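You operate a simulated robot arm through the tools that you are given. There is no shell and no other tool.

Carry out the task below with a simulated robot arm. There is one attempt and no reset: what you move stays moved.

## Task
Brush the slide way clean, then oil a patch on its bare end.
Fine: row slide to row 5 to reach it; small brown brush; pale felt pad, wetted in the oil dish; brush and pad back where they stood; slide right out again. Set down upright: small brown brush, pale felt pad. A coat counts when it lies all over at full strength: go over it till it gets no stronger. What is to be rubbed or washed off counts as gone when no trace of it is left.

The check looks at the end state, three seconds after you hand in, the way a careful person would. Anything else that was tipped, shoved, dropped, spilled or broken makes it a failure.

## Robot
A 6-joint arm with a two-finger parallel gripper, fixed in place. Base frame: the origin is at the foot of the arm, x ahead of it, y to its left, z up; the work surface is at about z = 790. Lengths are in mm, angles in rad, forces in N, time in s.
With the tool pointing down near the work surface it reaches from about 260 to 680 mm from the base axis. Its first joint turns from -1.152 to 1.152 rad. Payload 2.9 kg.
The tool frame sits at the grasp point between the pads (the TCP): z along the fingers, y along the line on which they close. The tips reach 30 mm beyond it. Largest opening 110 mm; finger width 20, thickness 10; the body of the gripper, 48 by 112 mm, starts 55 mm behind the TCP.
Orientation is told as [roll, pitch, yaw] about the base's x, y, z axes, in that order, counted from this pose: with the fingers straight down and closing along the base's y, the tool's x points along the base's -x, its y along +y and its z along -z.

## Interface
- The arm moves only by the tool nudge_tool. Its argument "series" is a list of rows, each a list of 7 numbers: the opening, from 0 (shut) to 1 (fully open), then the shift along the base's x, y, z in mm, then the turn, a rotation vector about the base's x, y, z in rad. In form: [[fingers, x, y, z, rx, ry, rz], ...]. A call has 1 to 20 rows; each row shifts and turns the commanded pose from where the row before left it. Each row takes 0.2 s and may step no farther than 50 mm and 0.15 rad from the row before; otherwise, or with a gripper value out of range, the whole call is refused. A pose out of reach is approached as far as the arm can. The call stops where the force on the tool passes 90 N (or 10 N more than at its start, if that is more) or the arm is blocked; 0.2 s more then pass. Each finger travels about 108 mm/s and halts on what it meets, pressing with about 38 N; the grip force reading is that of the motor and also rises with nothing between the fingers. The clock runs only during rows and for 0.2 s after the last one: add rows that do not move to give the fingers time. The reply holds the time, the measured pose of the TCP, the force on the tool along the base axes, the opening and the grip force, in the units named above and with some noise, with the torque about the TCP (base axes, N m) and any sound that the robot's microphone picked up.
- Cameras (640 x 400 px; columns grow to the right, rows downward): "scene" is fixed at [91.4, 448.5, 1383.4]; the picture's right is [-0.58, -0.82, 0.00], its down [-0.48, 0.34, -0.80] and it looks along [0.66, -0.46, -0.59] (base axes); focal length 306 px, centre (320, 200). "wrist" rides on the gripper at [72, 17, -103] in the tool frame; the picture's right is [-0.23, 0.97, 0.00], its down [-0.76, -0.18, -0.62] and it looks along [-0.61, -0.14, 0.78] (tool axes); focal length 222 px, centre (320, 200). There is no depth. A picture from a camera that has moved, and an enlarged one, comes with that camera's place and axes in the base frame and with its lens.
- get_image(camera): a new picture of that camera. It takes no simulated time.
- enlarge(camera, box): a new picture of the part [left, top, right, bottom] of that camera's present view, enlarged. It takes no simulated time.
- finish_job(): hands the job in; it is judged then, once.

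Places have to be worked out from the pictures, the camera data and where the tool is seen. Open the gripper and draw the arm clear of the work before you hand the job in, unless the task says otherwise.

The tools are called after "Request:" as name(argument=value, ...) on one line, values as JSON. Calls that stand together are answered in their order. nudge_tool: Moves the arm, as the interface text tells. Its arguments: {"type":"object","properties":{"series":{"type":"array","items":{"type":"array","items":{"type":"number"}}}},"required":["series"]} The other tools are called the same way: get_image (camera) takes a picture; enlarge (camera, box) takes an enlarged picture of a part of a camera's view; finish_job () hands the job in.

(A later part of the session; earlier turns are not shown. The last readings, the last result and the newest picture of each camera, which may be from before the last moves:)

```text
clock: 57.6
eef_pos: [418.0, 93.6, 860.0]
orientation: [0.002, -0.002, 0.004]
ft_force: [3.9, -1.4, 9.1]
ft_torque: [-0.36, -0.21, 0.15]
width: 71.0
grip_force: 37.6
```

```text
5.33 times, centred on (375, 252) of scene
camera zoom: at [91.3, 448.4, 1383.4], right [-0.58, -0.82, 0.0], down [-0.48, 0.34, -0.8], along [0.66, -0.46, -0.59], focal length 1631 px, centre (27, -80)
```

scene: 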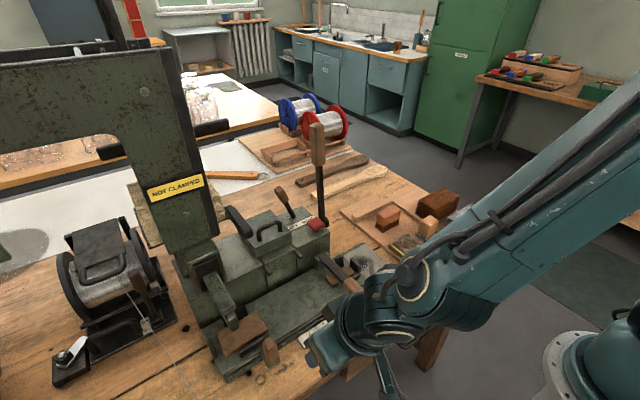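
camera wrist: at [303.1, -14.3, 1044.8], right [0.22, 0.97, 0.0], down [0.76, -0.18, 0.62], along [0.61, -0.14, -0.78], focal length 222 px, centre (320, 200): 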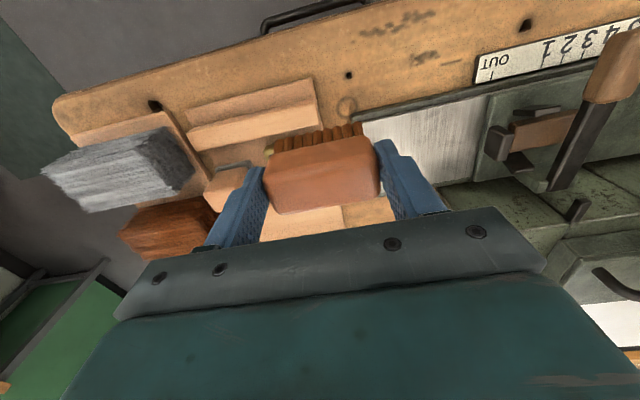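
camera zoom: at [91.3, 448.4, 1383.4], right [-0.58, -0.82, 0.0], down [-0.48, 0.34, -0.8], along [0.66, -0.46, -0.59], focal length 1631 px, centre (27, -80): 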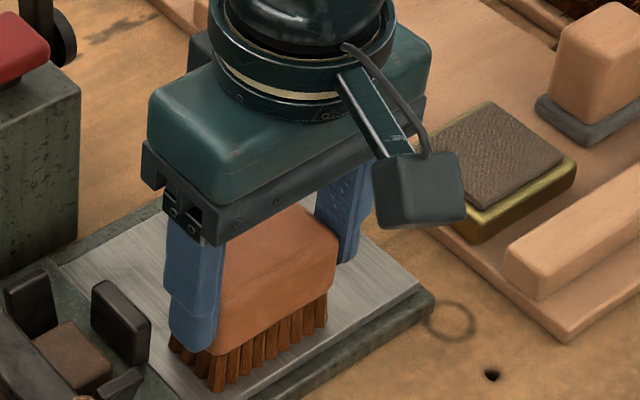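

Contact about 9 N. Sweep back across the core area once more (lane y≈52 to x 497 and back).

Request:
nudge_tool(series=[[0.2, 0, -14, 0, 0, 0, 0], [0.2, 0, -14, 0, 0, 0, 0], [0.2, 0, -14, 0, 0, 0, 0], [0.2, 13, 0, 0, 0, 0, 0], [0.2, 13, 0, 0, 0, 0, 0], [0.2, 13, 0, 0, 0, 0, 0], [0.2, 13, 0, 0, 0, 0, 0], [0.2, 13, 0, 0, 0, 0, 0], [0.2, 13, 0, 0, 0, 0, 0], [0.2, 0, 0, 0, 0, 0, 0], [0.2, -13, 0, 0, 0, 0, 0], [0.2, -13, 0, 0, 0, 0, 0], [0.2, -13, 0, 0, 0, 0, 0], [0.2, -13, 0, 0, 0, 0, 0], [0.2, -13, 0, 0, 0, 0, 0], [0.2, -13, 0, 0, 0, 0, 0], [0.2, 0, 0, 0, 0, 0, 0]])

Request:
nudge_tool(series=[[0.2, 0, 0, 15, 0, 0, 0], [0.2, 0, 0, 30, 0, 0, 0], [0.2, 0, 0, 40, 0, 0, 0], [0.2, 5, -40, 20, 0, 0, 0], [0.2, 10, -40, 20, 0, 0, 0], [0.2, 10, -45, 0, 0, 0, 0], [0.2, 0, -28, 0, 0, 0, 0], [0.2, 0, 0, 0, 0, 0, 0]])

Request:
enlarge(camera="scene", box=[335, 240, 410, 290])

Request:
get_image(camera="wrist")

Request:
enlarge(camera="wrist", box=[400, 40, 600, 180])

```text
clock: 61.2
eef_pos: [416.6, 50.0, 858.9]
orientation: [0.004, 0.0, 0.003]
ft_force: [0.1, -1.0, 0.1]
ft_torque: [-0.04, 0.01, 0.0]
width: 70.9
grip_force: 37.7
```

```text
clock: 63.0
eef_pos: [442.8, -103.4, 984.7]
orientation: [0.002, -0.003, 0.004]
ft_force: [0.1, -0.2, -0.7]
ft_torque: [0.02, 0.0, 0.01]
width: 70.8
grip_force: 38.0
```

```text
8.00 times, centred on (372, 265) of scene
camera zoom: at [91.4, 448.4, 1383.4], right [-0.58, -0.82, 0.0], down [-0.48, 0.34, -0.8], along [0.66, -0.46, -0.59], focal length 2446 px, centre (-100, -320)
```

zoom: 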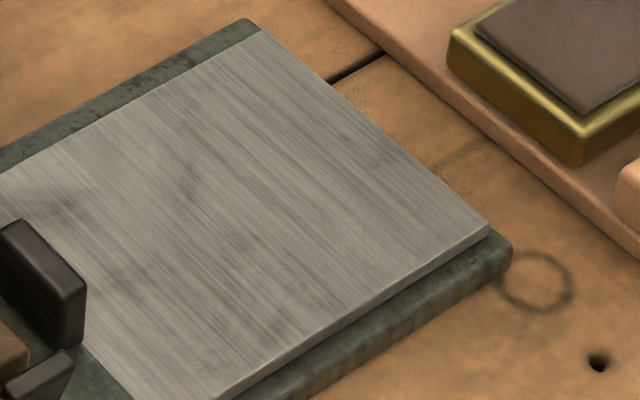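

```text
taken
camera wrist: at [369.8, -87.0, 1085.3], right [0.22, 0.97, 0.0], down [0.76, -0.18, 0.62], along [0.61, -0.14, -0.78], focal length 222 px, centre (320, 200)
```

wrist: 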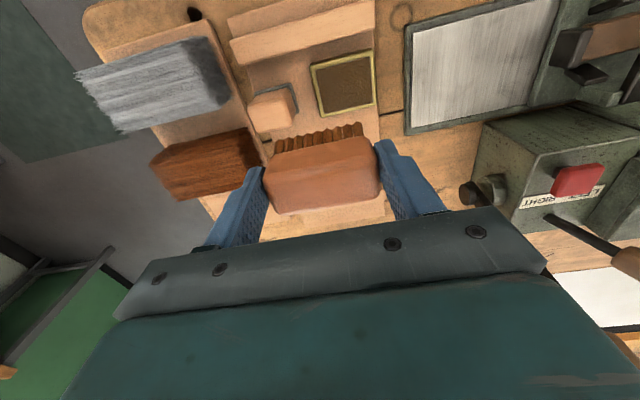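

```text
2.86 times, centred on (500, 110) of wrist
camera zoom: at [369.8, -87.0, 1085.3], right [0.22, 0.97, 0.0], down [0.76, -0.18, 0.62], along [0.61, -0.14, -0.78], focal length 635 px, centre (-194, 457)
```

zoom: 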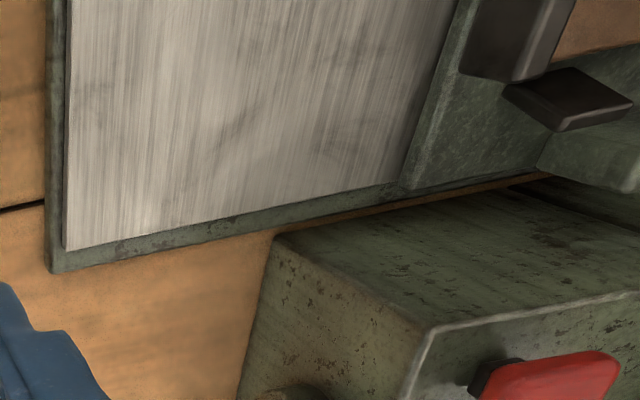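

The remaining cloudiness is unchanged by brushing and is just steel texture — the grime is gone. Now return the brush to its place: go above (523.8, −100.6).

Request:
nudge_tool(series=[[0.2, 27, 1, -20, 0, 0, 0], [0.2, 27, 1, -20, 0, 0, 0], [0.2, 27, 0.8, -20, 0, 0, 0], [0.2, 0, 0, -40, 0, 0, 0], [0.2, 0, 0, -20, 0, 0, 0], [0.2, 0, 0, 0, 0, 0, 0]])

Request:
enlarge(camera="scene", box=[330, 165, 490, 265])

```text
clock: 64.4
eef_pos: [523.1, -101.0, 863.1]
orientation: [0.005, -0.001, 0.004]
ft_force: [-0.7, -0.3, -0.5]
ft_torque: [0.0, 0.0, -0.01]
width: 71.0
grip_force: 38.0
```

```text
4.00 times, centred on (410, 215) of scene
camera zoom: at [91.4, 448.5, 1383.4], right [-0.58, -0.82, 0.0], down [-0.48, 0.34, -0.8], along [0.66, -0.46, -0.59], focal length 1223 px, centre (-40, 140)
```

zoom: 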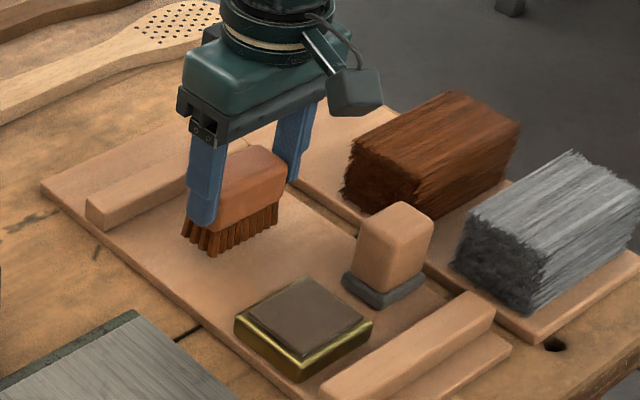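

Directly over its spot. Lower in small steps until the bristles touch the tray.

Request:
nudge_tool(series=[[0.2, 0.5, 0.3, -4, 0, 0, 0], [0.2, 0, 0, -3, 0, 0, 0], [0.2, 0, 0, -1.5, 0, 0, 0], [0.2, 0, 0, 0, 0, 0, 0]])

```text
clock: 65.4
eef_pos: [523.6, -99.9, 855.9]
orientation: [0.004, -0.001, 0.006]
ft_force: [0.6, -0.3, -0.1]
ft_torque: [0.01, -0.01, -0.01]
width: 71.1
grip_force: 37.7
```

Request:
nudge_tool(series=[[0.2, 0, 0, -1, 0, 0, 0], [0.2, 0, 0, -1, 0, 0, 0], [0.2, 0, 0, 0, 0, 0, 0]])

```text
clock: 66.2
eef_pos: [523.4, -99.0, 853.6]
orientation: [0.003, -0.002, 0.002]
ft_force: [0.2, 0.0, -0.9]
ft_torque: [0.02, 0.0, 0.0]
width: 70.9
grip_force: 38.3
```

No contact yet (the brush rode up slightly in the grip). Keep lowering 1 mm at a time.

Request:
nudge_tool(series=[[0.2, 0, -0.5, -0.8, 0, 0, 0], [0.2, 0, 0, 0, 0, 0, 0]])

Request:
enlarge(camera="scene", box=[360, 200, 420, 240])

```text
clock: 66.8
eef_pos: [523.3, -99.2, 852.7]
orientation: [0.004, -0.002, 0.003]
ft_force: [0.5, 0.0, -1.6]
ft_torque: [0.01, -0.02, -0.02]
width: 70.9
grip_force: 38.9
```

```text
10.00 times, centred on (390, 220) of scene
camera zoom: at [91.4, 448.5, 1383.4], right [-0.58, -0.82, 0.0], down [-0.48, 0.34, -0.8], along [0.66, -0.46, -0.59], focal length 3058 px, centre (-380, 0)
```

zoom: 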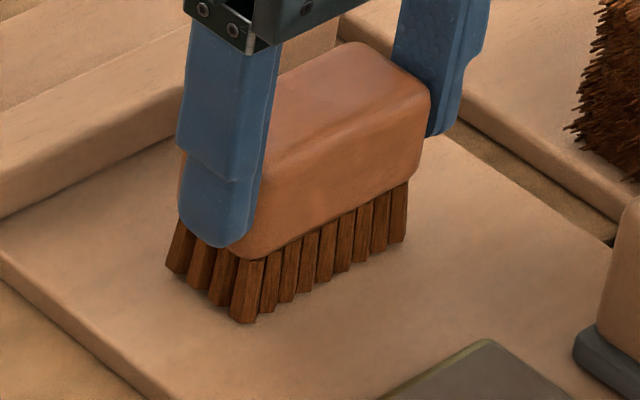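

Request:
nudge_tool(series=[[0.2, 0, 0, -1, 0, 0, 0], [0.2, 0, 0, 0, 0, 0, 0]])

```text
clock: 67.4
eef_pos: [523.4, -100.3, 851.7]
orientation: [0.004, -0.002, 0.004]
ft_force: [0.9, -0.4, -0.3]
ft_torque: [0.02, -0.03, 0.03]
width: 71.0
grip_force: 37.9
```

Still no load; continue another millimetre or two.

Request:
nudge_tool(series=[[0.2, 0, 0, -0.8, 0, 0, 0], [0.2, 0, 0, 0, 0, 0, 0]])

```text
clock: 68.0
eef_pos: [523.1, -99.7, 850.5]
orientation: [0.002, -0.002, 0.003]
ft_force: [0.0, 0.4, 2.0]
ft_torque: [-0.03, 0.06, -0.03]
width: 71.0
grip_force: 37.7
```

Touching (2 N). Open the fingers and rise straight up.

Request:
nudge_tool(series=[[0.5, 0, 0, -0.3, 0, 0, 0], [0.65, 0, 0, 0, 0, 0, 0], [0.75, 0, 0, 0, 0, 0, 0], [0.85, 0, 0, 0, 0, 0, 0], [0.85, 0, 0, 0, 0, 0, 0], [0.85, 0, 0, 20, 0, 0, 0], [0.85, 0, 0, 35, 0, 0, 0], [0.85, 0, 0, 35, 0, 0, 0], [0.85, 0, 0, 0, 0, 0, 0]])

Request:
enlarge(camera="scene", box=[330, 165, 490, 265])

Request:
get_image(camera="wrist")

```text
clock: 70.0
eef_pos: [523.0, -99.6, 941.7]
orientation: [0.004, -0.001, 0.003]
ft_force: [-0.3, -0.8, -0.1]
ft_torque: [0.03, 0.02, 0.0]
width: 93.5
grip_force: 0.0
```

```text
4.00 times, centred on (410, 215) of scene
camera zoom: at [91.4, 448.5, 1383.4], right [-0.58, -0.82, 0.0], down [-0.48, 0.34, -0.8], along [0.66, -0.46, -0.59], focal length 1223 px, centre (-40, 140)
```

zoom: 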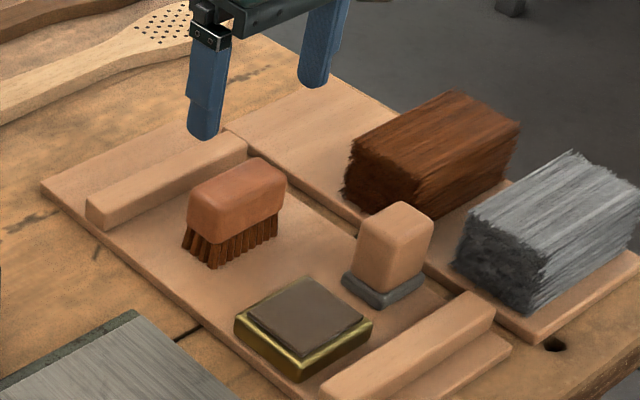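

```text
taken
camera wrist: at [450.5, -84.1, 1042.7], right [0.22, 0.97, 0.0], down [0.76, -0.18, 0.62], along [0.61, -0.14, -0.78], focal length 222 px, centre (320, 200)
```

wrist: 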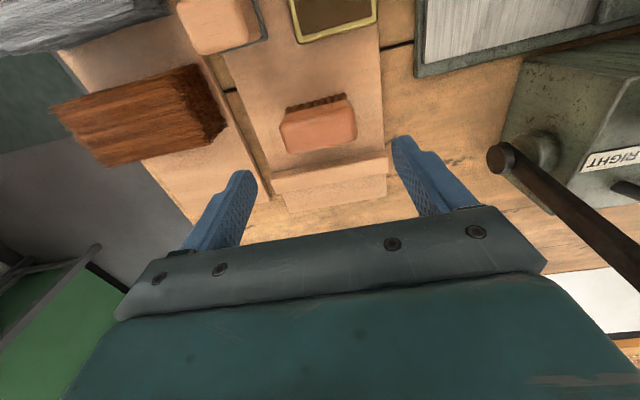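

Brush stands back in its place. Now look at the felt pad: move to a viewing position.

Request:
nudge_tool(series=[[0.7, -40, -5, 25, 0, 0, 0], [0.7, -40, -5, 25, 0, 0, 0], [0.7, -40, -5, 25, 0, 0, 0], [0.7, -40, -10, 10, 0, 0, 0], [0.7, 0, 0, 0, 0, 0, 0]])

Request:
get_image(camera="wrist")

Request:
enlarge(camera="wrist", box=[230, 100, 390, 200])

Request:
enlarge(camera="scene", box=[380, 195, 460, 275])

```text
clock: 71.2
eef_pos: [363.6, -125.9, 1026.4]
orientation: [0.003, -0.001, 0.003]
ft_force: [-0.2, 0.2, -0.5]
ft_torque: [0.03, 0.0, 0.0]
width: 77.1
grip_force: 0.1
```

```text
taken
camera wrist: at [289.9, -109.2, 1128.5], right [0.22, 0.97, 0.0], down [0.76, -0.18, 0.62], along [0.61, -0.14, -0.78], focal length 222 px, centre (320, 200)
```

wrist: 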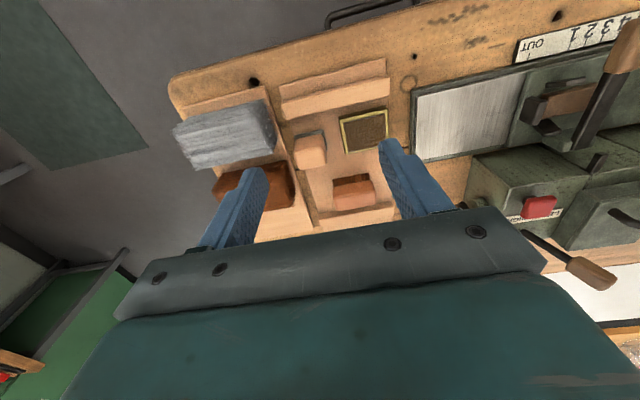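

```text
4.00 times, centred on (310, 150) of wrist
camera zoom: at [289.9, -109.2, 1128.5], right [0.22, 0.97, 0.0], down [0.76, -0.18, 0.62], along [0.61, -0.14, -0.78], focal length 888 px, centre (360, 400)
```

zoom: 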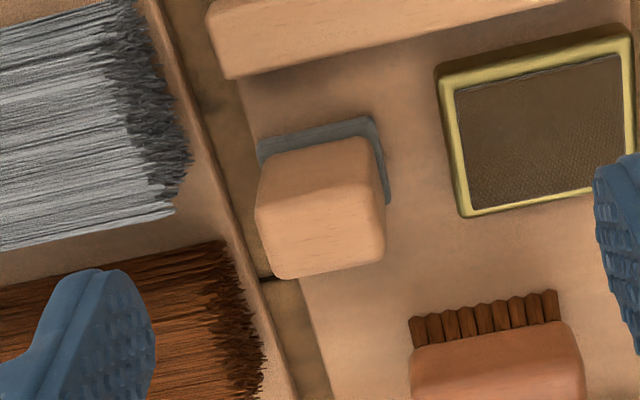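

```text
5.00 times, centred on (420, 235) of scene
camera zoom: at [91.4, 448.5, 1383.4], right [-0.58, -0.82, 0.0], down [-0.48, 0.34, -0.8], along [0.66, -0.46, -0.59], focal length 1529 px, centre (-180, 25)
```

zoom: 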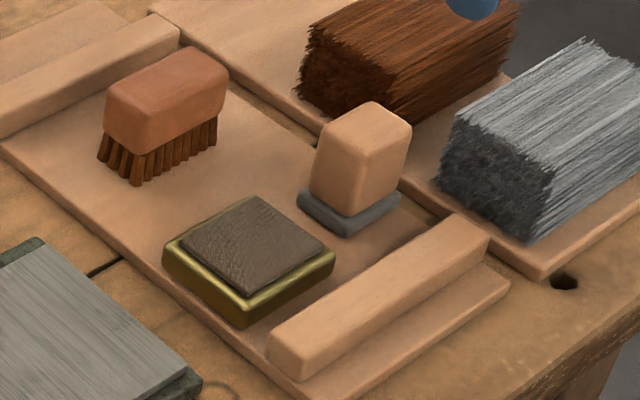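

The pad's block is about 43 mm wide in y, centred near (431.5, −154.5), top z≈851; dish centre near (428, −73). Move above the pad with a moderate opening.

Request:
nudge_tool(series=[[0.56, 23, -10, -35, 0, 0, 0], [0.56, 23, -10, -35, 0, 0, 0], [0.56, 22, -8.6, -31, 0, 0, 0], [0.56, 0, 0, 0, 0, 0, 0]])

Request:
get_image(camera="wrist")

Request:
enlarge(camera="scene", box=[370, 165, 490, 265])

```text
clock: 72.2
eef_pos: [430.8, -154.2, 925.4]
orientation: [0.004, -0.002, 0.004]
ft_force: [0.2, 1.1, -0.4]
ft_torque: [-0.02, 0.02, 0.01]
width: 61.7
grip_force: 0.0
```

```text
taken
camera wrist: at [358.0, -137.9, 1026.4], right [0.22, 0.97, 0.0], down [0.76, -0.18, 0.62], along [0.61, -0.14, -0.78], focal length 222 px, centre (320, 200)
```

wrist: 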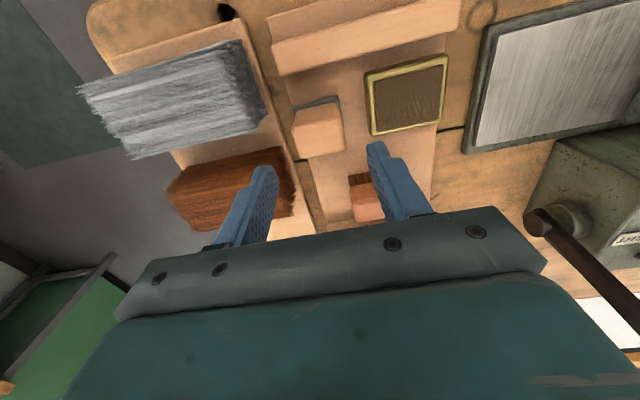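

```text
4.00 times, centred on (430, 215) of scene
camera zoom: at [91.4, 448.5, 1383.4], right [-0.58, -0.82, 0.0], down [-0.48, 0.34, -0.8], along [0.66, -0.46, -0.59], focal length 1223 px, centre (-120, 140)
```

zoom: 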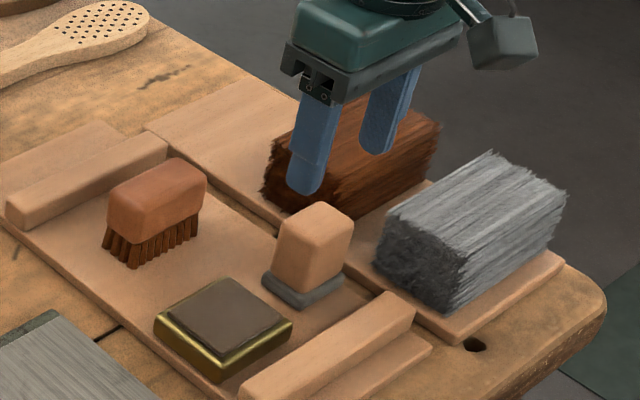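

Pad re-checks at (430, −154.7). Descend to z≈853 and close.

Request:
nudge_tool(series=[[0.56, 0, -0.3, -35, 0, 0, 0], [0.56, 0, 0, -25, 0, 0, 0], [0.56, 0, 0, -12, 0, 0, 0], [0.56, 0, 0, 0, 0, 0, 0], [0.48, 0, 0, 0, 0, 0, 0], [0.42, 0, 0, 0, 0, 0, 0], [0.36, 0, 0, 0, 0, 0, 0], [0.3, 0, 0, 0, 0, 0, 0], [0.15, 0, 0, 0, 0, 0, 0], [0.15, 0, 0, 0, 0, 0, 0]])

Request:
enlarge(camera="scene", box=[370, 165, 490, 265])

Request:
get_image(camera="wrist")

```text
clock: 74.4
eef_pos: [430.7, -153.5, 852.7]
orientation: [0.003, -0.003, 0.003]
ft_force: [-0.5, 0.2, 0.2]
ft_torque: [-0.02, -0.01, -0.03]
width: 42.9
grip_force: 38.2
```

```text
4.00 times, centred on (430, 215) of scene
camera zoom: at [91.4, 448.5, 1383.4], right [-0.58, -0.82, 0.0], down [-0.48, 0.34, -0.8], along [0.66, -0.46, -0.59], focal length 1223 px, centre (-120, 140)
```

zoom: 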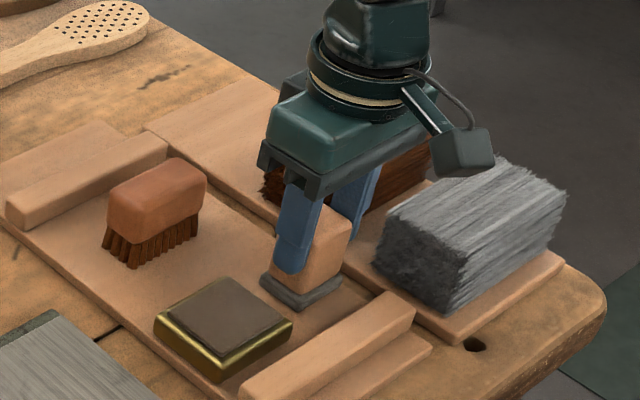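

```text
taken
camera wrist: at [358.4, -137.2, 954.1], right [0.22, 0.97, 0.0], down [0.76, -0.18, 0.62], along [0.61, -0.14, -0.78], focal length 222 px, centre (320, 200)
```

wrist: 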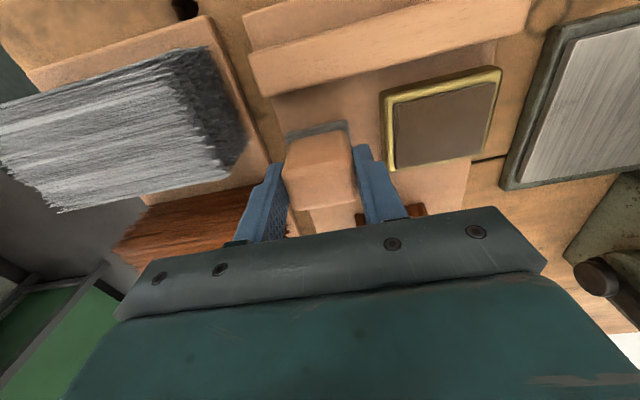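

Pad gripped (42.9 mm); place pose TCP (430.7, −153.5, 852.7). Lift and carry it over the dish centre.

Request:
nudge_tool(series=[[0.15, 0, 0, 15, 0, 0, 0], [0.15, 0, 0, 20, 0, 0, 0], [0.15, 0, 0, 15, 0, 0, 0], [0.15, -1, 40, 0, 0, 0, 0], [0.15, -1, 40, 0, 0, 0, 0], [0.15, 0, 0, 0, 0, 0, 0]])

Request:
enlarge(camera="scene", box=[340, 185, 460, 285])

Request:
get_image(camera="wrist")

```text
clock: 75.8
eef_pos: [429.4, -74.1, 903.4]
orientation: [0.004, -0.002, 0.004]
ft_force: [-0.5, 0.4, -0.9]
ft_torque: [0.03, -0.03, -0.05]
width: 42.9
grip_force: 37.8
```

```text
4.00 times, centred on (400, 235) of scene
camera zoom: at [91.4, 448.5, 1383.4], right [-0.58, -0.82, 0.0], down [-0.48, 0.34, -0.8], along [0.66, -0.46, -0.59], focal length 1223 px, centre (0, 60)
```

zoom: 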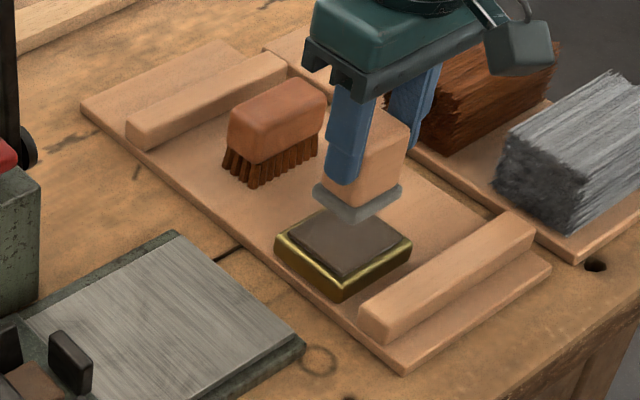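

```text
taken
camera wrist: at [357.3, -57.6, 1005.0], right [0.22, 0.97, 0.0], down [0.76, -0.18, 0.62], along [0.61, -0.14, -0.78], focal length 222 px, centre (320, 200)
```

wrist: 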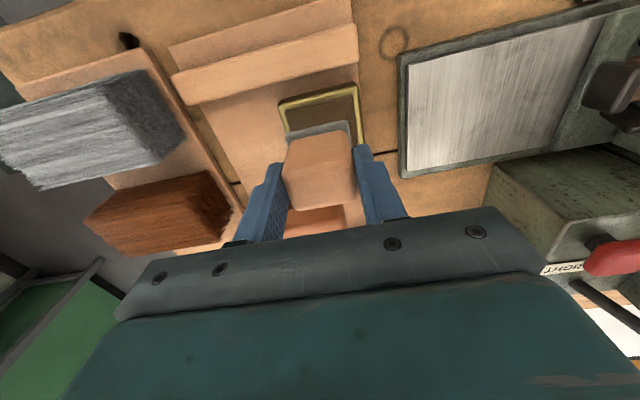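

The pad is centred over the dish. Lower gradually until it touches.

Request:
nudge_tool(series=[[0.15, -1, 0, -15, 0, 0, 0], [0.15, 0, 0, -10, 0, 0, 0], [0.15, 0, 0, -3, 0, 0, 0], [0.15, 0, 0, -2, 0, 0, 0], [0.15, 0, 0, 0, 0, 0, 0]])

Request:
enlarge(camera="scene", box=[370, 205, 440, 265])

```text
clock: 77.0
eef_pos: [428.8, -73.5, 874.5]
orientation: [0.004, -0.004, 0.002]
ft_force: [-6.8, 2.3, 26.8]
ft_torque: [-0.06, 0.46, -0.01]
width: 42.9
grip_force: 37.4
```

```text
6.67 times, centred on (405, 235) of scene
camera zoom: at [90.9, 448.6, 1383.4], right [-0.58, -0.82, 0.0], down [-0.48, 0.34, -0.8], along [0.66, -0.46, -0.59], focal length 2039 px, centre (-247, -33)
```

zoom: 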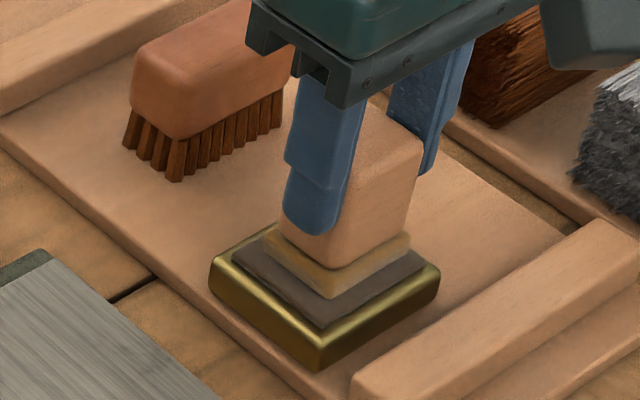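

The felt has taken on the amber oil colour. Ease the load and hold a moment to soak fully.

Request:
nudge_tool(series=[[0.15, 0, 0, 1.2, 0, 0, 0], [0.15, 0, 0, 0, 0, 0, 0], [0.15, 0, 0, 0, 0, 0, 0], [0.15, 0, 0, 0, 0, 0, 0], [0.15, 0, 0, 0, 0, 0, 0], [0.15, 0, 0, 0, 0, 0, 0]])

Request:
enlarge(camera="scene", box=[370, 205, 440, 265])

```text
clock: 78.4
eef_pos: [429.4, -73.2, 874.9]
orientation: [0.002, -0.003, 0.003]
ft_force: [2.6, -0.2, 15.7]
ft_torque: [-0.15, -0.12, 0.0]
width: 43.1
grip_force: 38.0
```

```text
6.67 times, centred on (405, 235) of scene
camera zoom: at [91.2, 448.5, 1383.4], right [-0.58, -0.82, 0.0], down [-0.48, 0.34, -0.8], along [0.66, -0.46, -0.59], focal length 2039 px, centre (-247, -33)
```

zoom: 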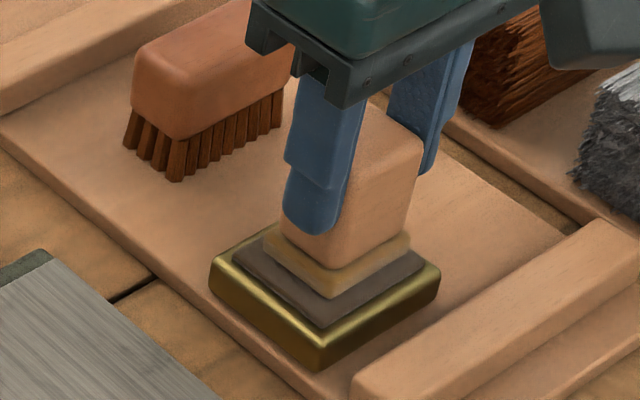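

Soaked. Lift and move over the bare end of the way, starting at (443, 40).

Request:
nudge_tool(series=[[0.15, 0, 0, 8, 0, 0, 0], [0.15, 0, 0, 15, 0, 0, 0], [0.15, 0, 0, 10, 0, 0, 0], [0.15, 5, 38, 0, 0, 0, 0], [0.15, 5, 38, 0, 0, 0, 0], [0.15, 4, 37, 0, 0, 0, 0], [0.15, 0, 0, -15, 0, 0, 0], [0.15, 0, 0, -15, 0, 0, 0], [0.15, 0, 0, -8, 0, 0, 0], [0.15, 0, 0, -3, 0, 0, 0], [0.15, 0, 0, 0, 0, 0, 0]])

Request:
enlarge(camera="scene", box=[330, 205, 430, 285])

```text
clock: 80.8
eef_pos: [443.3, 39.6, 866.2]
orientation: [0.004, -0.002, 0.004]
ft_force: [0.1, -0.3, -0.6]
ft_torque: [-0.01, -0.02, -0.03]
width: 43.2
grip_force: 37.8
```

```text
5.00 times, centred on (380, 245) of scene
camera zoom: at [91.4, 448.5, 1383.4], right [-0.58, -0.82, 0.0], down [-0.48, 0.34, -0.8], along [0.66, -0.46, -0.59], focal length 1529 px, centre (20, -25)
```

zoom: 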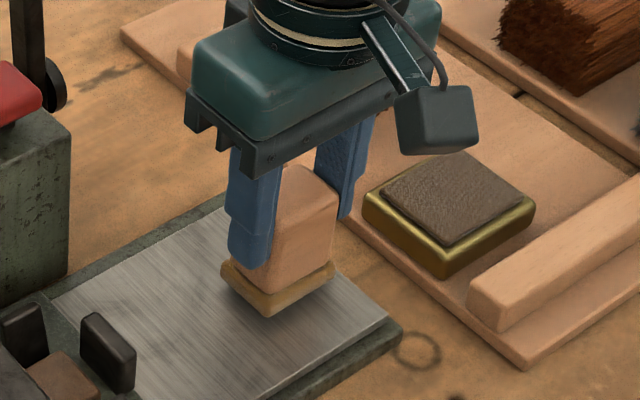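

Not touching yet. Step down until contact.

Request:
nudge_tool(series=[[0.15, 0, 0, -2, 0, 0, 0], [0.15, 0, 0, 0, 0, 0, 0]])

Request:
nudge_tool(series=[[0.15, 0, 0, -1, 0, 0, 0], [0.15, 0, 0, 0, 0, 0, 0]])

```text
clock: 81.4
eef_pos: [444.0, 39.9, 863.7]
orientation: [0.002, -0.002, 0.003]
ft_force: [0.4, 0.0, -0.1]
ft_torque: [-0.02, 0.0, 0.02]
width: 43.0
grip_force: 38.3
```

```text
clock: 82.0
eef_pos: [443.7, 39.8, 862.7]
orientation: [0.004, -0.002, 0.005]
ft_force: [0.2, 0.7, -0.3]
ft_torque: [0.01, 0.0, 0.0]
width: 43.4
grip_force: 37.9
```

Request:
nudge_tool(series=[[0.15, 0, 0, -1, 0, 0, 0], [0.15, 0, 0, 0, 0, 0, 0]])

Request:
enlarge(camera="scene", box=[340, 235, 400, 275])

```text
clock: 82.6
eef_pos: [443.9, 39.8, 862.6]
orientation: [0.004, -0.001, 0.004]
ft_force: [-0.3, 0.5, -1.5]
ft_torque: [0.01, 0.04, -0.03]
width: 43.1
grip_force: 37.7
```

```text
10.00 times, centred on (370, 255) of scene
camera zoom: at [91.4, 448.5, 1383.4], right [-0.58, -0.82, 0.0], down [-0.48, 0.34, -0.8], along [0.66, -0.46, -0.59], focal length 3058 px, centre (-180, -350)
```

zoom: 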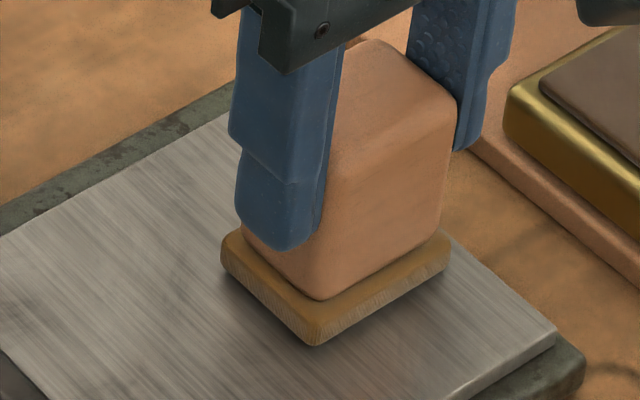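

Very close to contact now; lower by another millimetre.

Request:
nudge_tool(series=[[0.15, 0, 0, -1, 0, 0, 0], [0.15, 0, 0, 0, 0, 0, 0]])

```text
clock: 83.2
eef_pos: [443.6, 39.7, 860.9]
orientation: [0.003, -0.002, 0.003]
ft_force: [-0.1, -0.7, -0.5]
ft_torque: [-0.03, 0.02, 0.01]
width: 43.2
grip_force: 37.6
```

Request:
nudge_tool(series=[[0.15, 0, 0, -1, 0, 0, 0], [0.15, 0, 0, 0, 0, 0, 0]])

```text
clock: 83.8
eef_pos: [443.2, 39.5, 861.4]
orientation: [0.003, -0.001, 0.005]
ft_force: [-3.3, -0.1, 10.8]
ft_torque: [-0.25, 0.13, -0.1]
width: 43.2
grip_force: 37.9
```

Contact at 11 N. Make a first slow stroke along +y and look at the result.

Request:
nudge_tool(series=[[0.15, 0, 7, 0, 0, 0, 0], [0.15, 0, 7, 0, 0, 0, 0], [0.15, 0, 7, 0, 0, 0, 0], [0.15, 0, 7, 0, 0, 0, 0], [0.15, 0, 7, 0, 0, 0, 0], [0.15, 0, 7, 0, 0, 0, 0], [0.15, 0, 7, 0, 0, 0, 0], [0.15, 0, 7, 0, 0, 0, 0], [0.15, 0, 0, 0, 0, 0, 0]])

Request:
enlarge(camera="scene", box=[330, 220, 420, 290])

Request:
get_image(camera="wrist")

```text
clock: 85.8
eef_pos: [443.1, 94.0, 860.7]
orientation: [0.003, -0.002, 0.002]
ft_force: [0.8, -9.2, 28.1]
ft_torque: [-0.43, -0.1, -0.07]
width: 43.1
grip_force: 37.8
```

```text
5.71 times, centred on (375, 255) of scene
camera zoom: at [91.0, 448.2, 1383.6], right [-0.58, -0.82, 0.0], down [-0.48, 0.34, -0.8], along [0.66, -0.46, -0.59], focal length 1747 px, centre (6, -114)
```

zoom: 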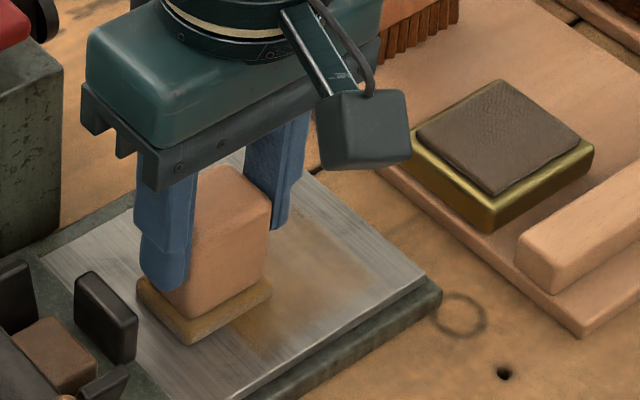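

```text
taken
camera wrist: at [370.0, 111.3, 961.9], right [0.23, 0.97, 0.0], down [0.76, -0.18, 0.62], along [0.61, -0.14, -0.78], focal length 222 px, centre (320, 200)
```

wrist: 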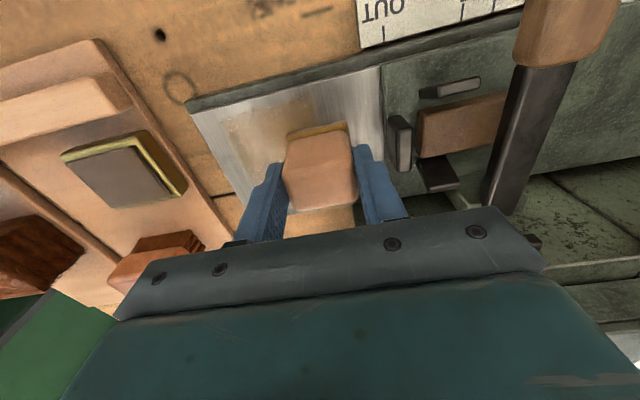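

An amber film is being laid. Load rose to 28 N, so raise ~0.8 mm and stroke back.

Request:
nudge_tool(series=[[0.15, 0, 0, 0.8, 0, 0, 0], [0.15, 0, -8, 0, 0, 0, 0], [0.15, 0, -8, 0, 0, 0, 0], [0.15, 0, -8, 0, 0, 0, 0], [0.15, 0, -8, 0, 0, 0, 0], [0.15, 0, -8, 0, 0, 0, 0], [0.15, 0, -8, 0, 0, 0, 0], [0.15, 0, -8, 0, 0, 0, 0], [0.15, 0, 0, 0, 0, 0, 0]])

Request:
enlarge(camera="scene", box=[330, 220, 420, 290])

Request:
enlarge(camera="wrist", box=[220, 60, 460, 210])

```text
clock: 87.8
eef_pos: [442.7, 37.8, 861.7]
orientation: [0.003, 0.0, 0.006]
ft_force: [0.3, 2.2, 9.8]
ft_torque: [0.05, -0.1, 0.03]
width: 43.0
grip_force: 38.3
```

```text
5.71 times, centred on (375, 255) of scene
camera zoom: at [91.3, 448.5, 1383.4], right [-0.58, -0.82, 0.0], down [-0.48, 0.34, -0.8], along [0.66, -0.46, -0.59], focal length 1747 px, centre (6, -114)
```

zoom: 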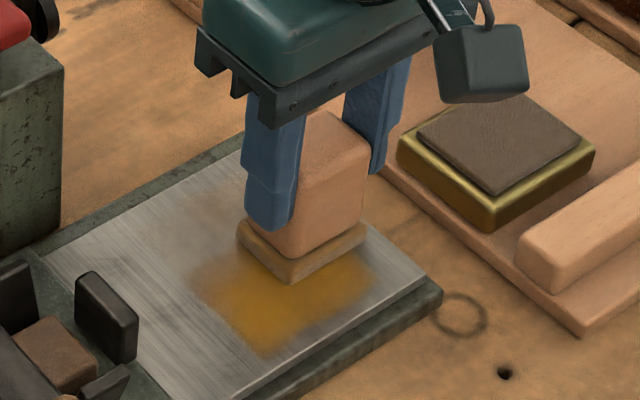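

```text
2.67 times, centred on (340, 135) of wrist
camera zoom: at [369.7, 55.6, 962.0], right [0.22, 0.97, 0.0], down [0.76, -0.18, 0.62], along [0.61, -0.14, -0.78], focal length 592 px, centre (267, 373)
```

zoom: 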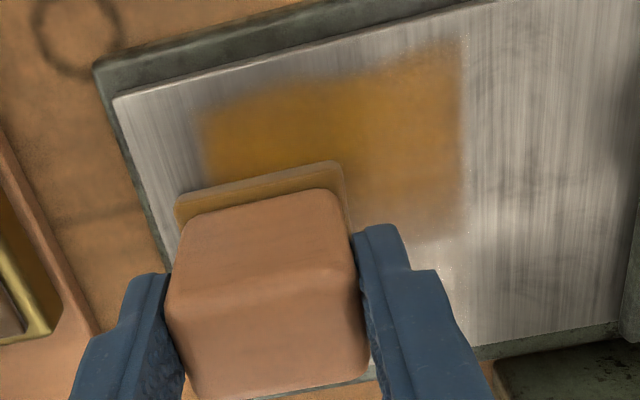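

The coat is building to a rich amber within a patch roughly x 408–490, y 28–94. Continue strokes over more x-lanes: first x≈424, then x≈462.

Request:
nudge_tool(series=[[0.15, -10, 0, 0, 0, 0, 0], [0.15, -8, 0, 0, 0, 0, 0], [0.15, 0, 9, 0, 0, 0, 0], [0.15, 0, 9, 0, 0, 0, 0], [0.15, 0, 9, 0, 0, 0, 0], [0.15, 0, 9, 0, 0, 0, 0], [0.15, 0, 9, 0, 0, 0, 0], [0.15, 10, 5, 0, 0, 0, 0], [0.15, 10, 0, 0, 0, 0, 0], [0.15, 0, -9, 0, 0, 0, 0], [0.15, 0, -9, 0, 0, 0, 0], [0.15, 0, -9, 0, 0, 0, 0], [0.15, 0, -9, 0, 0, 0, 0], [0.15, 0, -9, 0, 0, 0, 0], [0.15, 0, -5, 0, 0, 0, 0], [0.15, 0, 0, 0, 0, 0, 0]])

Request:
enlarge(camera="scene", box=[330, 220, 420, 290])

Request:
enlarge(camera="wrist", box=[220, 60, 460, 210])

```text
clock: 91.2
eef_pos: [445.7, 37.8, 861.7]
orientation: [0.004, 0.0, 0.004]
ft_force: [0.1, 0.2, 0.0]
ft_torque: [0.0, -0.02, -0.03]
width: 43.2
grip_force: 38.1
```

```text
5.71 times, centred on (375, 255) of scene
camera zoom: at [91.4, 448.5, 1383.4], right [-0.58, -0.82, 0.0], down [-0.48, 0.34, -0.8], along [0.66, -0.46, -0.59], focal length 1747 px, centre (6, -114)
```

zoom: 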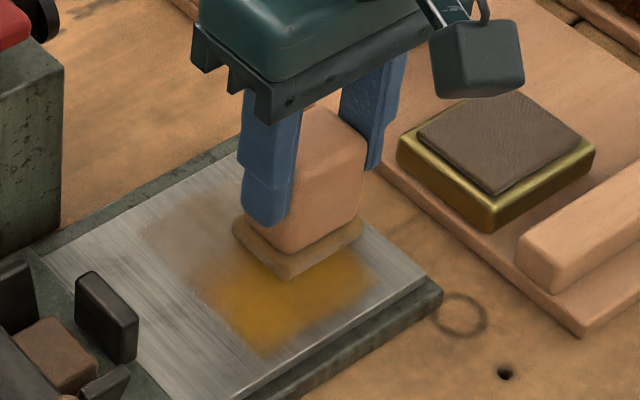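

```text
2.67 times, centred on (340, 135) of wrist
camera zoom: at [372.1, 55.4, 962.4], right [0.22, 0.97, 0.0], down [0.76, -0.18, 0.62], along [0.61, -0.14, -0.78], focal length 592 px, centre (267, 373)
```

zoom: 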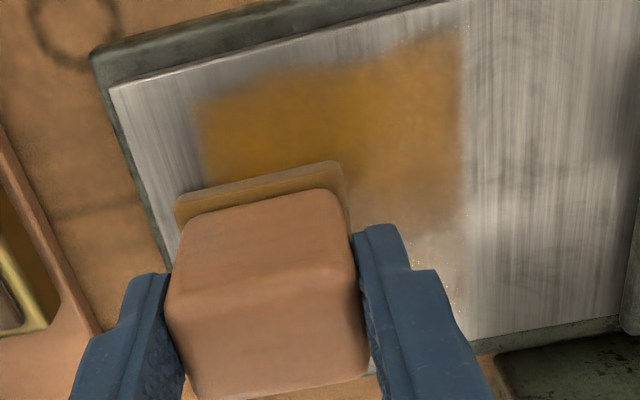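

The felt is getting paler, so I'll re-wet it in the dish before continuing.

Request:
nudge_tool(series=[[0.15, 0, 0, 10, 0, 0, 0], [0.15, 0, 0, 25, 0, 0, 0], [0.15, 0, 0, 10, 0, 0, 0], [0.15, -6, -37, 0, 0, 0, 0], [0.15, -6, -37, 0, 0, 0, 0], [0.15, -5, -37, 0, 0, 0, 0], [0.15, 0, 0, -15, 0, 0, 0], [0.15, 0, 0, -12, 0, 0, 0], [0.15, 0, 0, -5, 0, 0, 0], [0.15, 0, 0, 0, 0, 0, 0]])

```text
clock: 93.4
eef_pos: [427.9, -72.1, 875.0]
orientation: [0.003, -0.003, 0.003]
ft_force: [-1.2, 0.1, 5.5]
ft_torque: [-0.14, 0.06, -0.03]
width: 43.2
grip_force: 38.3
```

Request:
nudge_tool(series=[[0.15, 0, -1, -0.6, 0, 0, 0], [0.15, 0, 0, 0, 0, 0, 0], [0.15, 0, 0, 0, 0, 0, 0], [0.15, 0, 0, 0, 0, 0, 0], [0.15, 0, 0, 0, 0, 0, 0], [0.15, 0, 0, 0, 0, 0, 0], [0.15, 0, 0, 0, 0, 0, 0]])

Request:
enlarge(camera="scene", box=[330, 205, 440, 285])

Request:
get_image(camera="wrist")

```text
clock: 95.0
eef_pos: [428.5, -73.0, 873.5]
orientation: [0.003, -0.002, 0.003]
ft_force: [-0.2, 3.7, 26.0]
ft_torque: [0.1, 0.0, 0.0]
width: 42.7
grip_force: 37.7
```

```text
5.00 times, centred on (385, 245) of scene
camera zoom: at [91.0, 448.6, 1383.4], right [-0.58, -0.82, 0.0], down [-0.48, 0.34, -0.8], along [0.66, -0.47, -0.59], focal length 1529 px, centre (-5, -25)
```

zoom: 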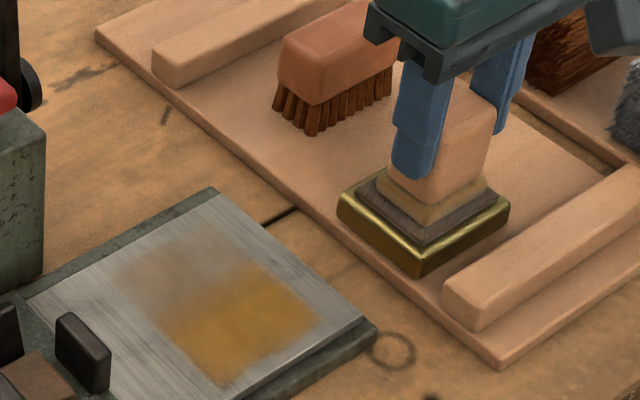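

```text
taken
camera wrist: at [354.9, -55.9, 974.9], right [0.22, 0.97, 0.0], down [0.76, -0.18, 0.63], along [0.61, -0.14, -0.78], focal length 222 px, centre (320, 200)
```

wrist: 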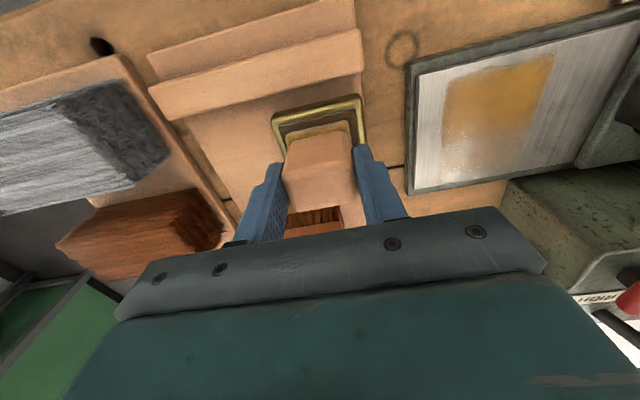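

Fully visible now: patch spans x≈410–490, y≈25–94; the far (+x) half is still faint. Pad is amber again. Next lanes: x≈480 and x≈462.

Request:
nudge_tool(series=[[0.15, 0, 0, 10, 0, 0, 0], [0.15, 0, 0, 25, 0, 0, 0], [0.15, 17, 36, 0, 0, 0, 0], [0.15, 17, 36, 0, 0, 0, 0], [0.15, 17, 37, 0, 0, 0, 0], [0.15, 0, 0, -25, 0, 0, 0], [0.15, 0, 0, -16, 0, 0, 0], [0.15, 0, 0, -4, 0, 0, 0], [0.15, 0, 0, 0, 0, 0, 0]])

```text
clock: 97.0
eef_pos: [478.0, 34.9, 862.8]
orientation: [0.003, 0.0, 0.004]
ft_force: [0.0, -0.5, -0.7]
ft_torque: [0.0, 0.0, 0.01]
width: 43.0
grip_force: 38.0
```

Request:
nudge_tool(series=[[0.15, 1, 0, -1.5, 0, 0, 0], [0.15, 0, 0, 0, 0, 0, 0]])

```text
clock: 97.6
eef_pos: [478.9, 35.3, 862.1]
orientation: [0.004, -0.003, 0.003]
ft_force: [0.2, -0.7, -0.6]
ft_torque: [0.0, -0.04, -0.01]
width: 43.2
grip_force: 37.7
```

Request:
nudge_tool(series=[[0.15, 1, 0, -1.2, 0, 0, 0], [0.15, 0, 0, 0, 0, 0, 0]])

```text
clock: 98.2
eef_pos: [479.6, 36.7, 861.1]
orientation: [0.005, 0.0, 0.002]
ft_force: [-0.9, 0.1, 1.2]
ft_torque: [-0.05, 0.04, -0.05]
width: 43.0
grip_force: 37.7
```

Just touching. Add 0.7 mm and stroke x≈480 along +y, then back along x≈461.

Request:
nudge_tool(series=[[0.15, 0, 0, -0.7, 0, 0, 0], [0.15, 0, 8, 0, 0, 0, 0], [0.15, 0, 8, 0, 0, 0, 0], [0.15, 0, 8, 0, 0, 0, 0], [0.15, 0, 8, 0, 0, 0, 0], [0.15, 0, 8, 0, 0, 0, 0], [0.15, 0, 8, 0, 0, 0, 0], [0.15, 0, 4, 0, 0, 0, 0], [0.15, -10, 0, 0, 0, 0, 0], [0.15, -9, 0, 0, 0, 0, 0], [0.15, 0, -8, 0, 0, 0, 0], [0.15, 0, -8, 0, 0, 0, 0], [0.15, 0, -8, 0, 0, 0, 0], [0.15, 0, -8, 0, 0, 0, 0], [0.15, 0, -8, 0, 0, 0, 0], [0.15, 0, -8, 0, 0, 0, 0], [0.15, 0, -4, 0, 0, 0, 0], [0.15, 0, 0, 0, 0, 0, 0]])

Request:
enlarge(camera="scene", box=[330, 220, 420, 290])

Request:
enlarge(camera="wrist", box=[220, 20, 460, 210])

```text
clock: 102.0
eef_pos: [460.7, 37.0, 861.6]
orientation: [0.002, -0.002, 0.004]
ft_force: [1.5, 8.0, 19.9]
ft_torque: [0.21, -0.09, 0.05]
width: 43.3
grip_force: 38.0
```

```text
5.71 times, centred on (375, 255) of scene
camera zoom: at [91.1, 448.6, 1383.4], right [-0.58, -0.82, 0.0], down [-0.48, 0.34, -0.8], along [0.66, -0.47, -0.59], focal length 1747 px, centre (6, -114)
```

zoom: 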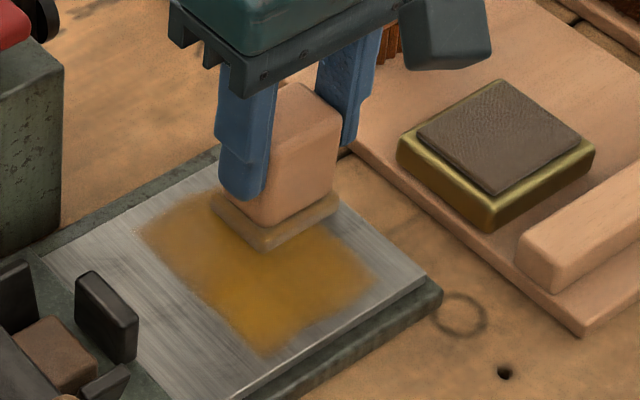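

```text
2.11 times, centred on (340, 115) of wrist
camera zoom: at [389.1, 53.0, 961.4], right [0.22, 0.97, 0.0], down [0.76, -0.18, 0.62], along [0.61, -0.14, -0.78], focal length 468 px, centre (278, 379)
```

zoom: 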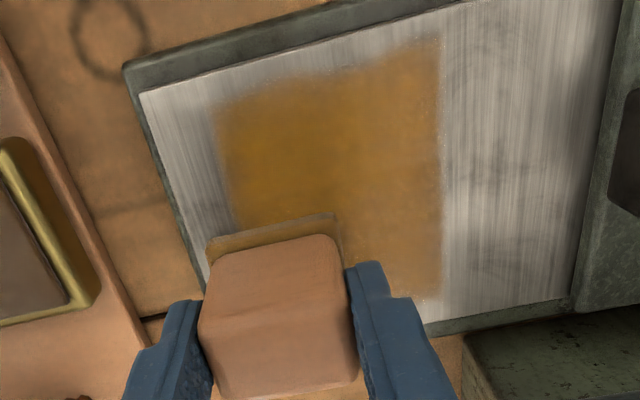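

Coverage is getting even. Re-wet the pad and go over it again.

Request:
nudge_tool(series=[[0.15, 0, 0, 10, 0, 0, 0], [0.15, 0, 0, 25, 0, 0, 0], [0.15, 0, 0, 10, 0, 0, 0], [0.15, -11, -36, 0, 0, 0, 0], [0.15, -11, -37, 0, 0, 0, 0], [0.15, -10, -37, 0, 0, 0, 0], [0.15, 0, 0, -15, 0, 0, 0], [0.15, 0, 0, -12, 0, 0, 0], [0.15, 0, 0, -4, 0, 0, 0], [0.15, 0, 0, -1, 0, 0, 0], [0.15, 0, 0, 0, 0, 0, 0], [0.15, 0, 0, 0, 0, 0, 0]])

```text
clock: 104.6
eef_pos: [429.5, -74.0, 872.9]
orientation: [0.003, -0.002, 0.003]
ft_force: [-3.1, 0.6, 11.5]
ft_torque: [-0.19, 0.17, -0.02]
width: 43.2
grip_force: 37.9
```

Request:
nudge_tool(series=[[0.15, 0, 0, 0, 0, 0, 0], [0.15, 0, 0, 0, 0, 0, 0], [0.15, 0, 0, 0, 0, 0, 0], [0.15, 0, 0, 0, 0, 0, 0], [0.15, 0, 0, 10, 0, 0, 0], [0.15, 0, 0, 25, 0, 0, 0], [0.15, -2, 37, 0, 0, 0, 0], [0.15, -2, 37, 0, 0, 0, 0], [0.15, -2, 36, 0, 0, 0, 0], [0.15, 0, 0, -25, 0, 0, 0], [0.15, 0, 0, -16, 0, 0, 0], [0.15, 0, 0, -4, 0, 0, 0], [0.15, 0, 0, 0, 0, 0, 0]])

Request:
enlarge(camera="scene", box=[330, 220, 420, 290])

```text
clock: 107.4
eef_pos: [424.8, 37.7, 862.6]
orientation: [0.004, -0.003, 0.003]
ft_force: [-0.6, 0.6, -1.7]
ft_torque: [-0.02, 0.01, 0.01]
width: 43.2
grip_force: 37.8
```

```text
5.71 times, centred on (375, 255) of scene
camera zoom: at [91.4, 448.5, 1383.4], right [-0.58, -0.82, 0.0], down [-0.48, 0.34, -0.8], along [0.66, -0.46, -0.59], focal length 1747 px, centre (6, -114)
```

zoom: 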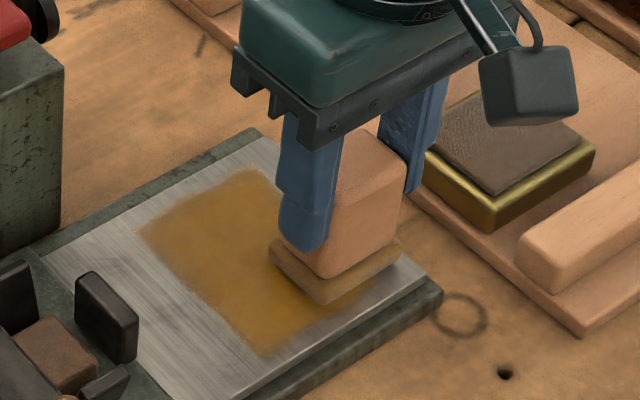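

Pad is amber again. Lower to contact at x≈425.

Request:
nudge_tool(series=[[0.15, 0, 0, -1.5, 0, 0, 0], [0.15, 0, 0, -0.8, 0, 0, 0], [0.15, 0, 0, 0, 0, 0, 0]])

```text
clock: 108.2
eef_pos: [423.5, 37.0, 860.9]
orientation: [0.005, -0.001, 0.004]
ft_force: [0.2, 0.0, -0.8]
ft_torque: [0.0, -0.02, 0.0]
width: 42.9
grip_force: 38.4
```

Request:
nudge_tool(series=[[0.15, 0, 0, -1, 0, 0, 0], [0.15, 0, 0, 0, 0, 0, 0]])

```text
clock: 108.8
eef_pos: [423.5, 36.6, 860.4]
orientation: [0.003, -0.003, 0.003]
ft_force: [-3.4, 1.0, 11.1]
ft_torque: [-0.21, 0.17, -0.07]
width: 43.1
grip_force: 38.4
```

Good contact (11 N). Stroke lanes x≈424 then x≈443.

Request:
nudge_tool(series=[[0.15, 0, 8, 0, 0, 0, 0], [0.15, 0, 8, 0, 0, 0, 0], [0.15, 0, 8, 0, 0, 0, 0], [0.15, 0, 8, 0, 0, 0, 0], [0.15, 0, 8, 0, 0, 0, 0], [0.15, 0, 8, 0, 0, 0, 0], [0.15, 0, 4, 0, 0, 0, 0], [0.15, 10, 0, 0, 0, 0, 0], [0.15, 9, 0, 0, 0, 0, 0], [0.15, 0, -8, 0, 0, 0, 0], [0.15, 0, -8, 0, 0, 0, 0], [0.15, 0, -8, 0, 0, 0, 0], [0.15, 0, -8, 0, 0, 0, 0], [0.15, 0, -8, 0, 0, 0, 0], [0.15, 0, -8, 0, 0, 0, 0], [0.15, 0, -4, 0, 0, 0, 0], [0.15, 0, 0, 0, 0, 0, 0]])

Request:
enlarge(camera="scene", box=[330, 220, 420, 290])

Request:
enlarge(camera="wrist", box=[220, 20, 460, 210])

```text
clock: 112.4
eef_pos: [442.5, 35.2, 860.5]
orientation: [0.003, 0.0, 0.003]
ft_force: [0.8, 4.9, 13.3]
ft_torque: [0.1, -0.13, 0.04]
width: 42.9
grip_force: 37.5
```

```text
5.71 times, centred on (375, 255) of scene
camera zoom: at [91.2, 448.6, 1383.4], right [-0.58, -0.82, 0.0], down [-0.48, 0.34, -0.8], along [0.66, -0.46, -0.59], focal length 1747 px, centre (6, -114)
```

zoom: 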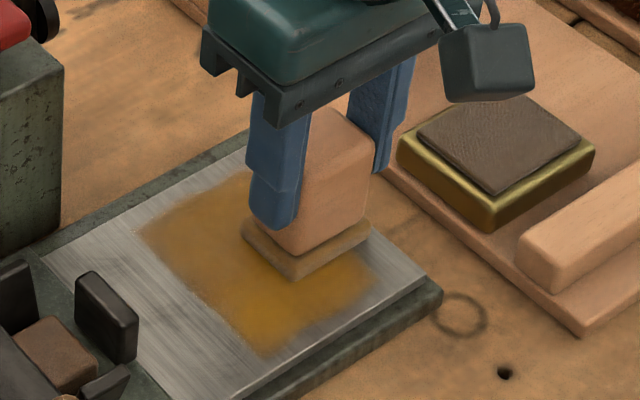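

```text
2.11 times, centred on (340, 115) of wrist
camera zoom: at [369.7, 52.8, 961.0], right [0.22, 0.97, 0.0], down [0.76, -0.18, 0.62], along [0.61, -0.14, -0.78], focal length 468 px, centre (278, 379)
```

zoom: 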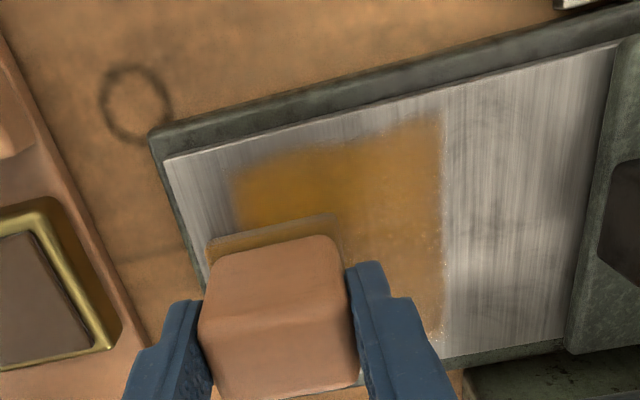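

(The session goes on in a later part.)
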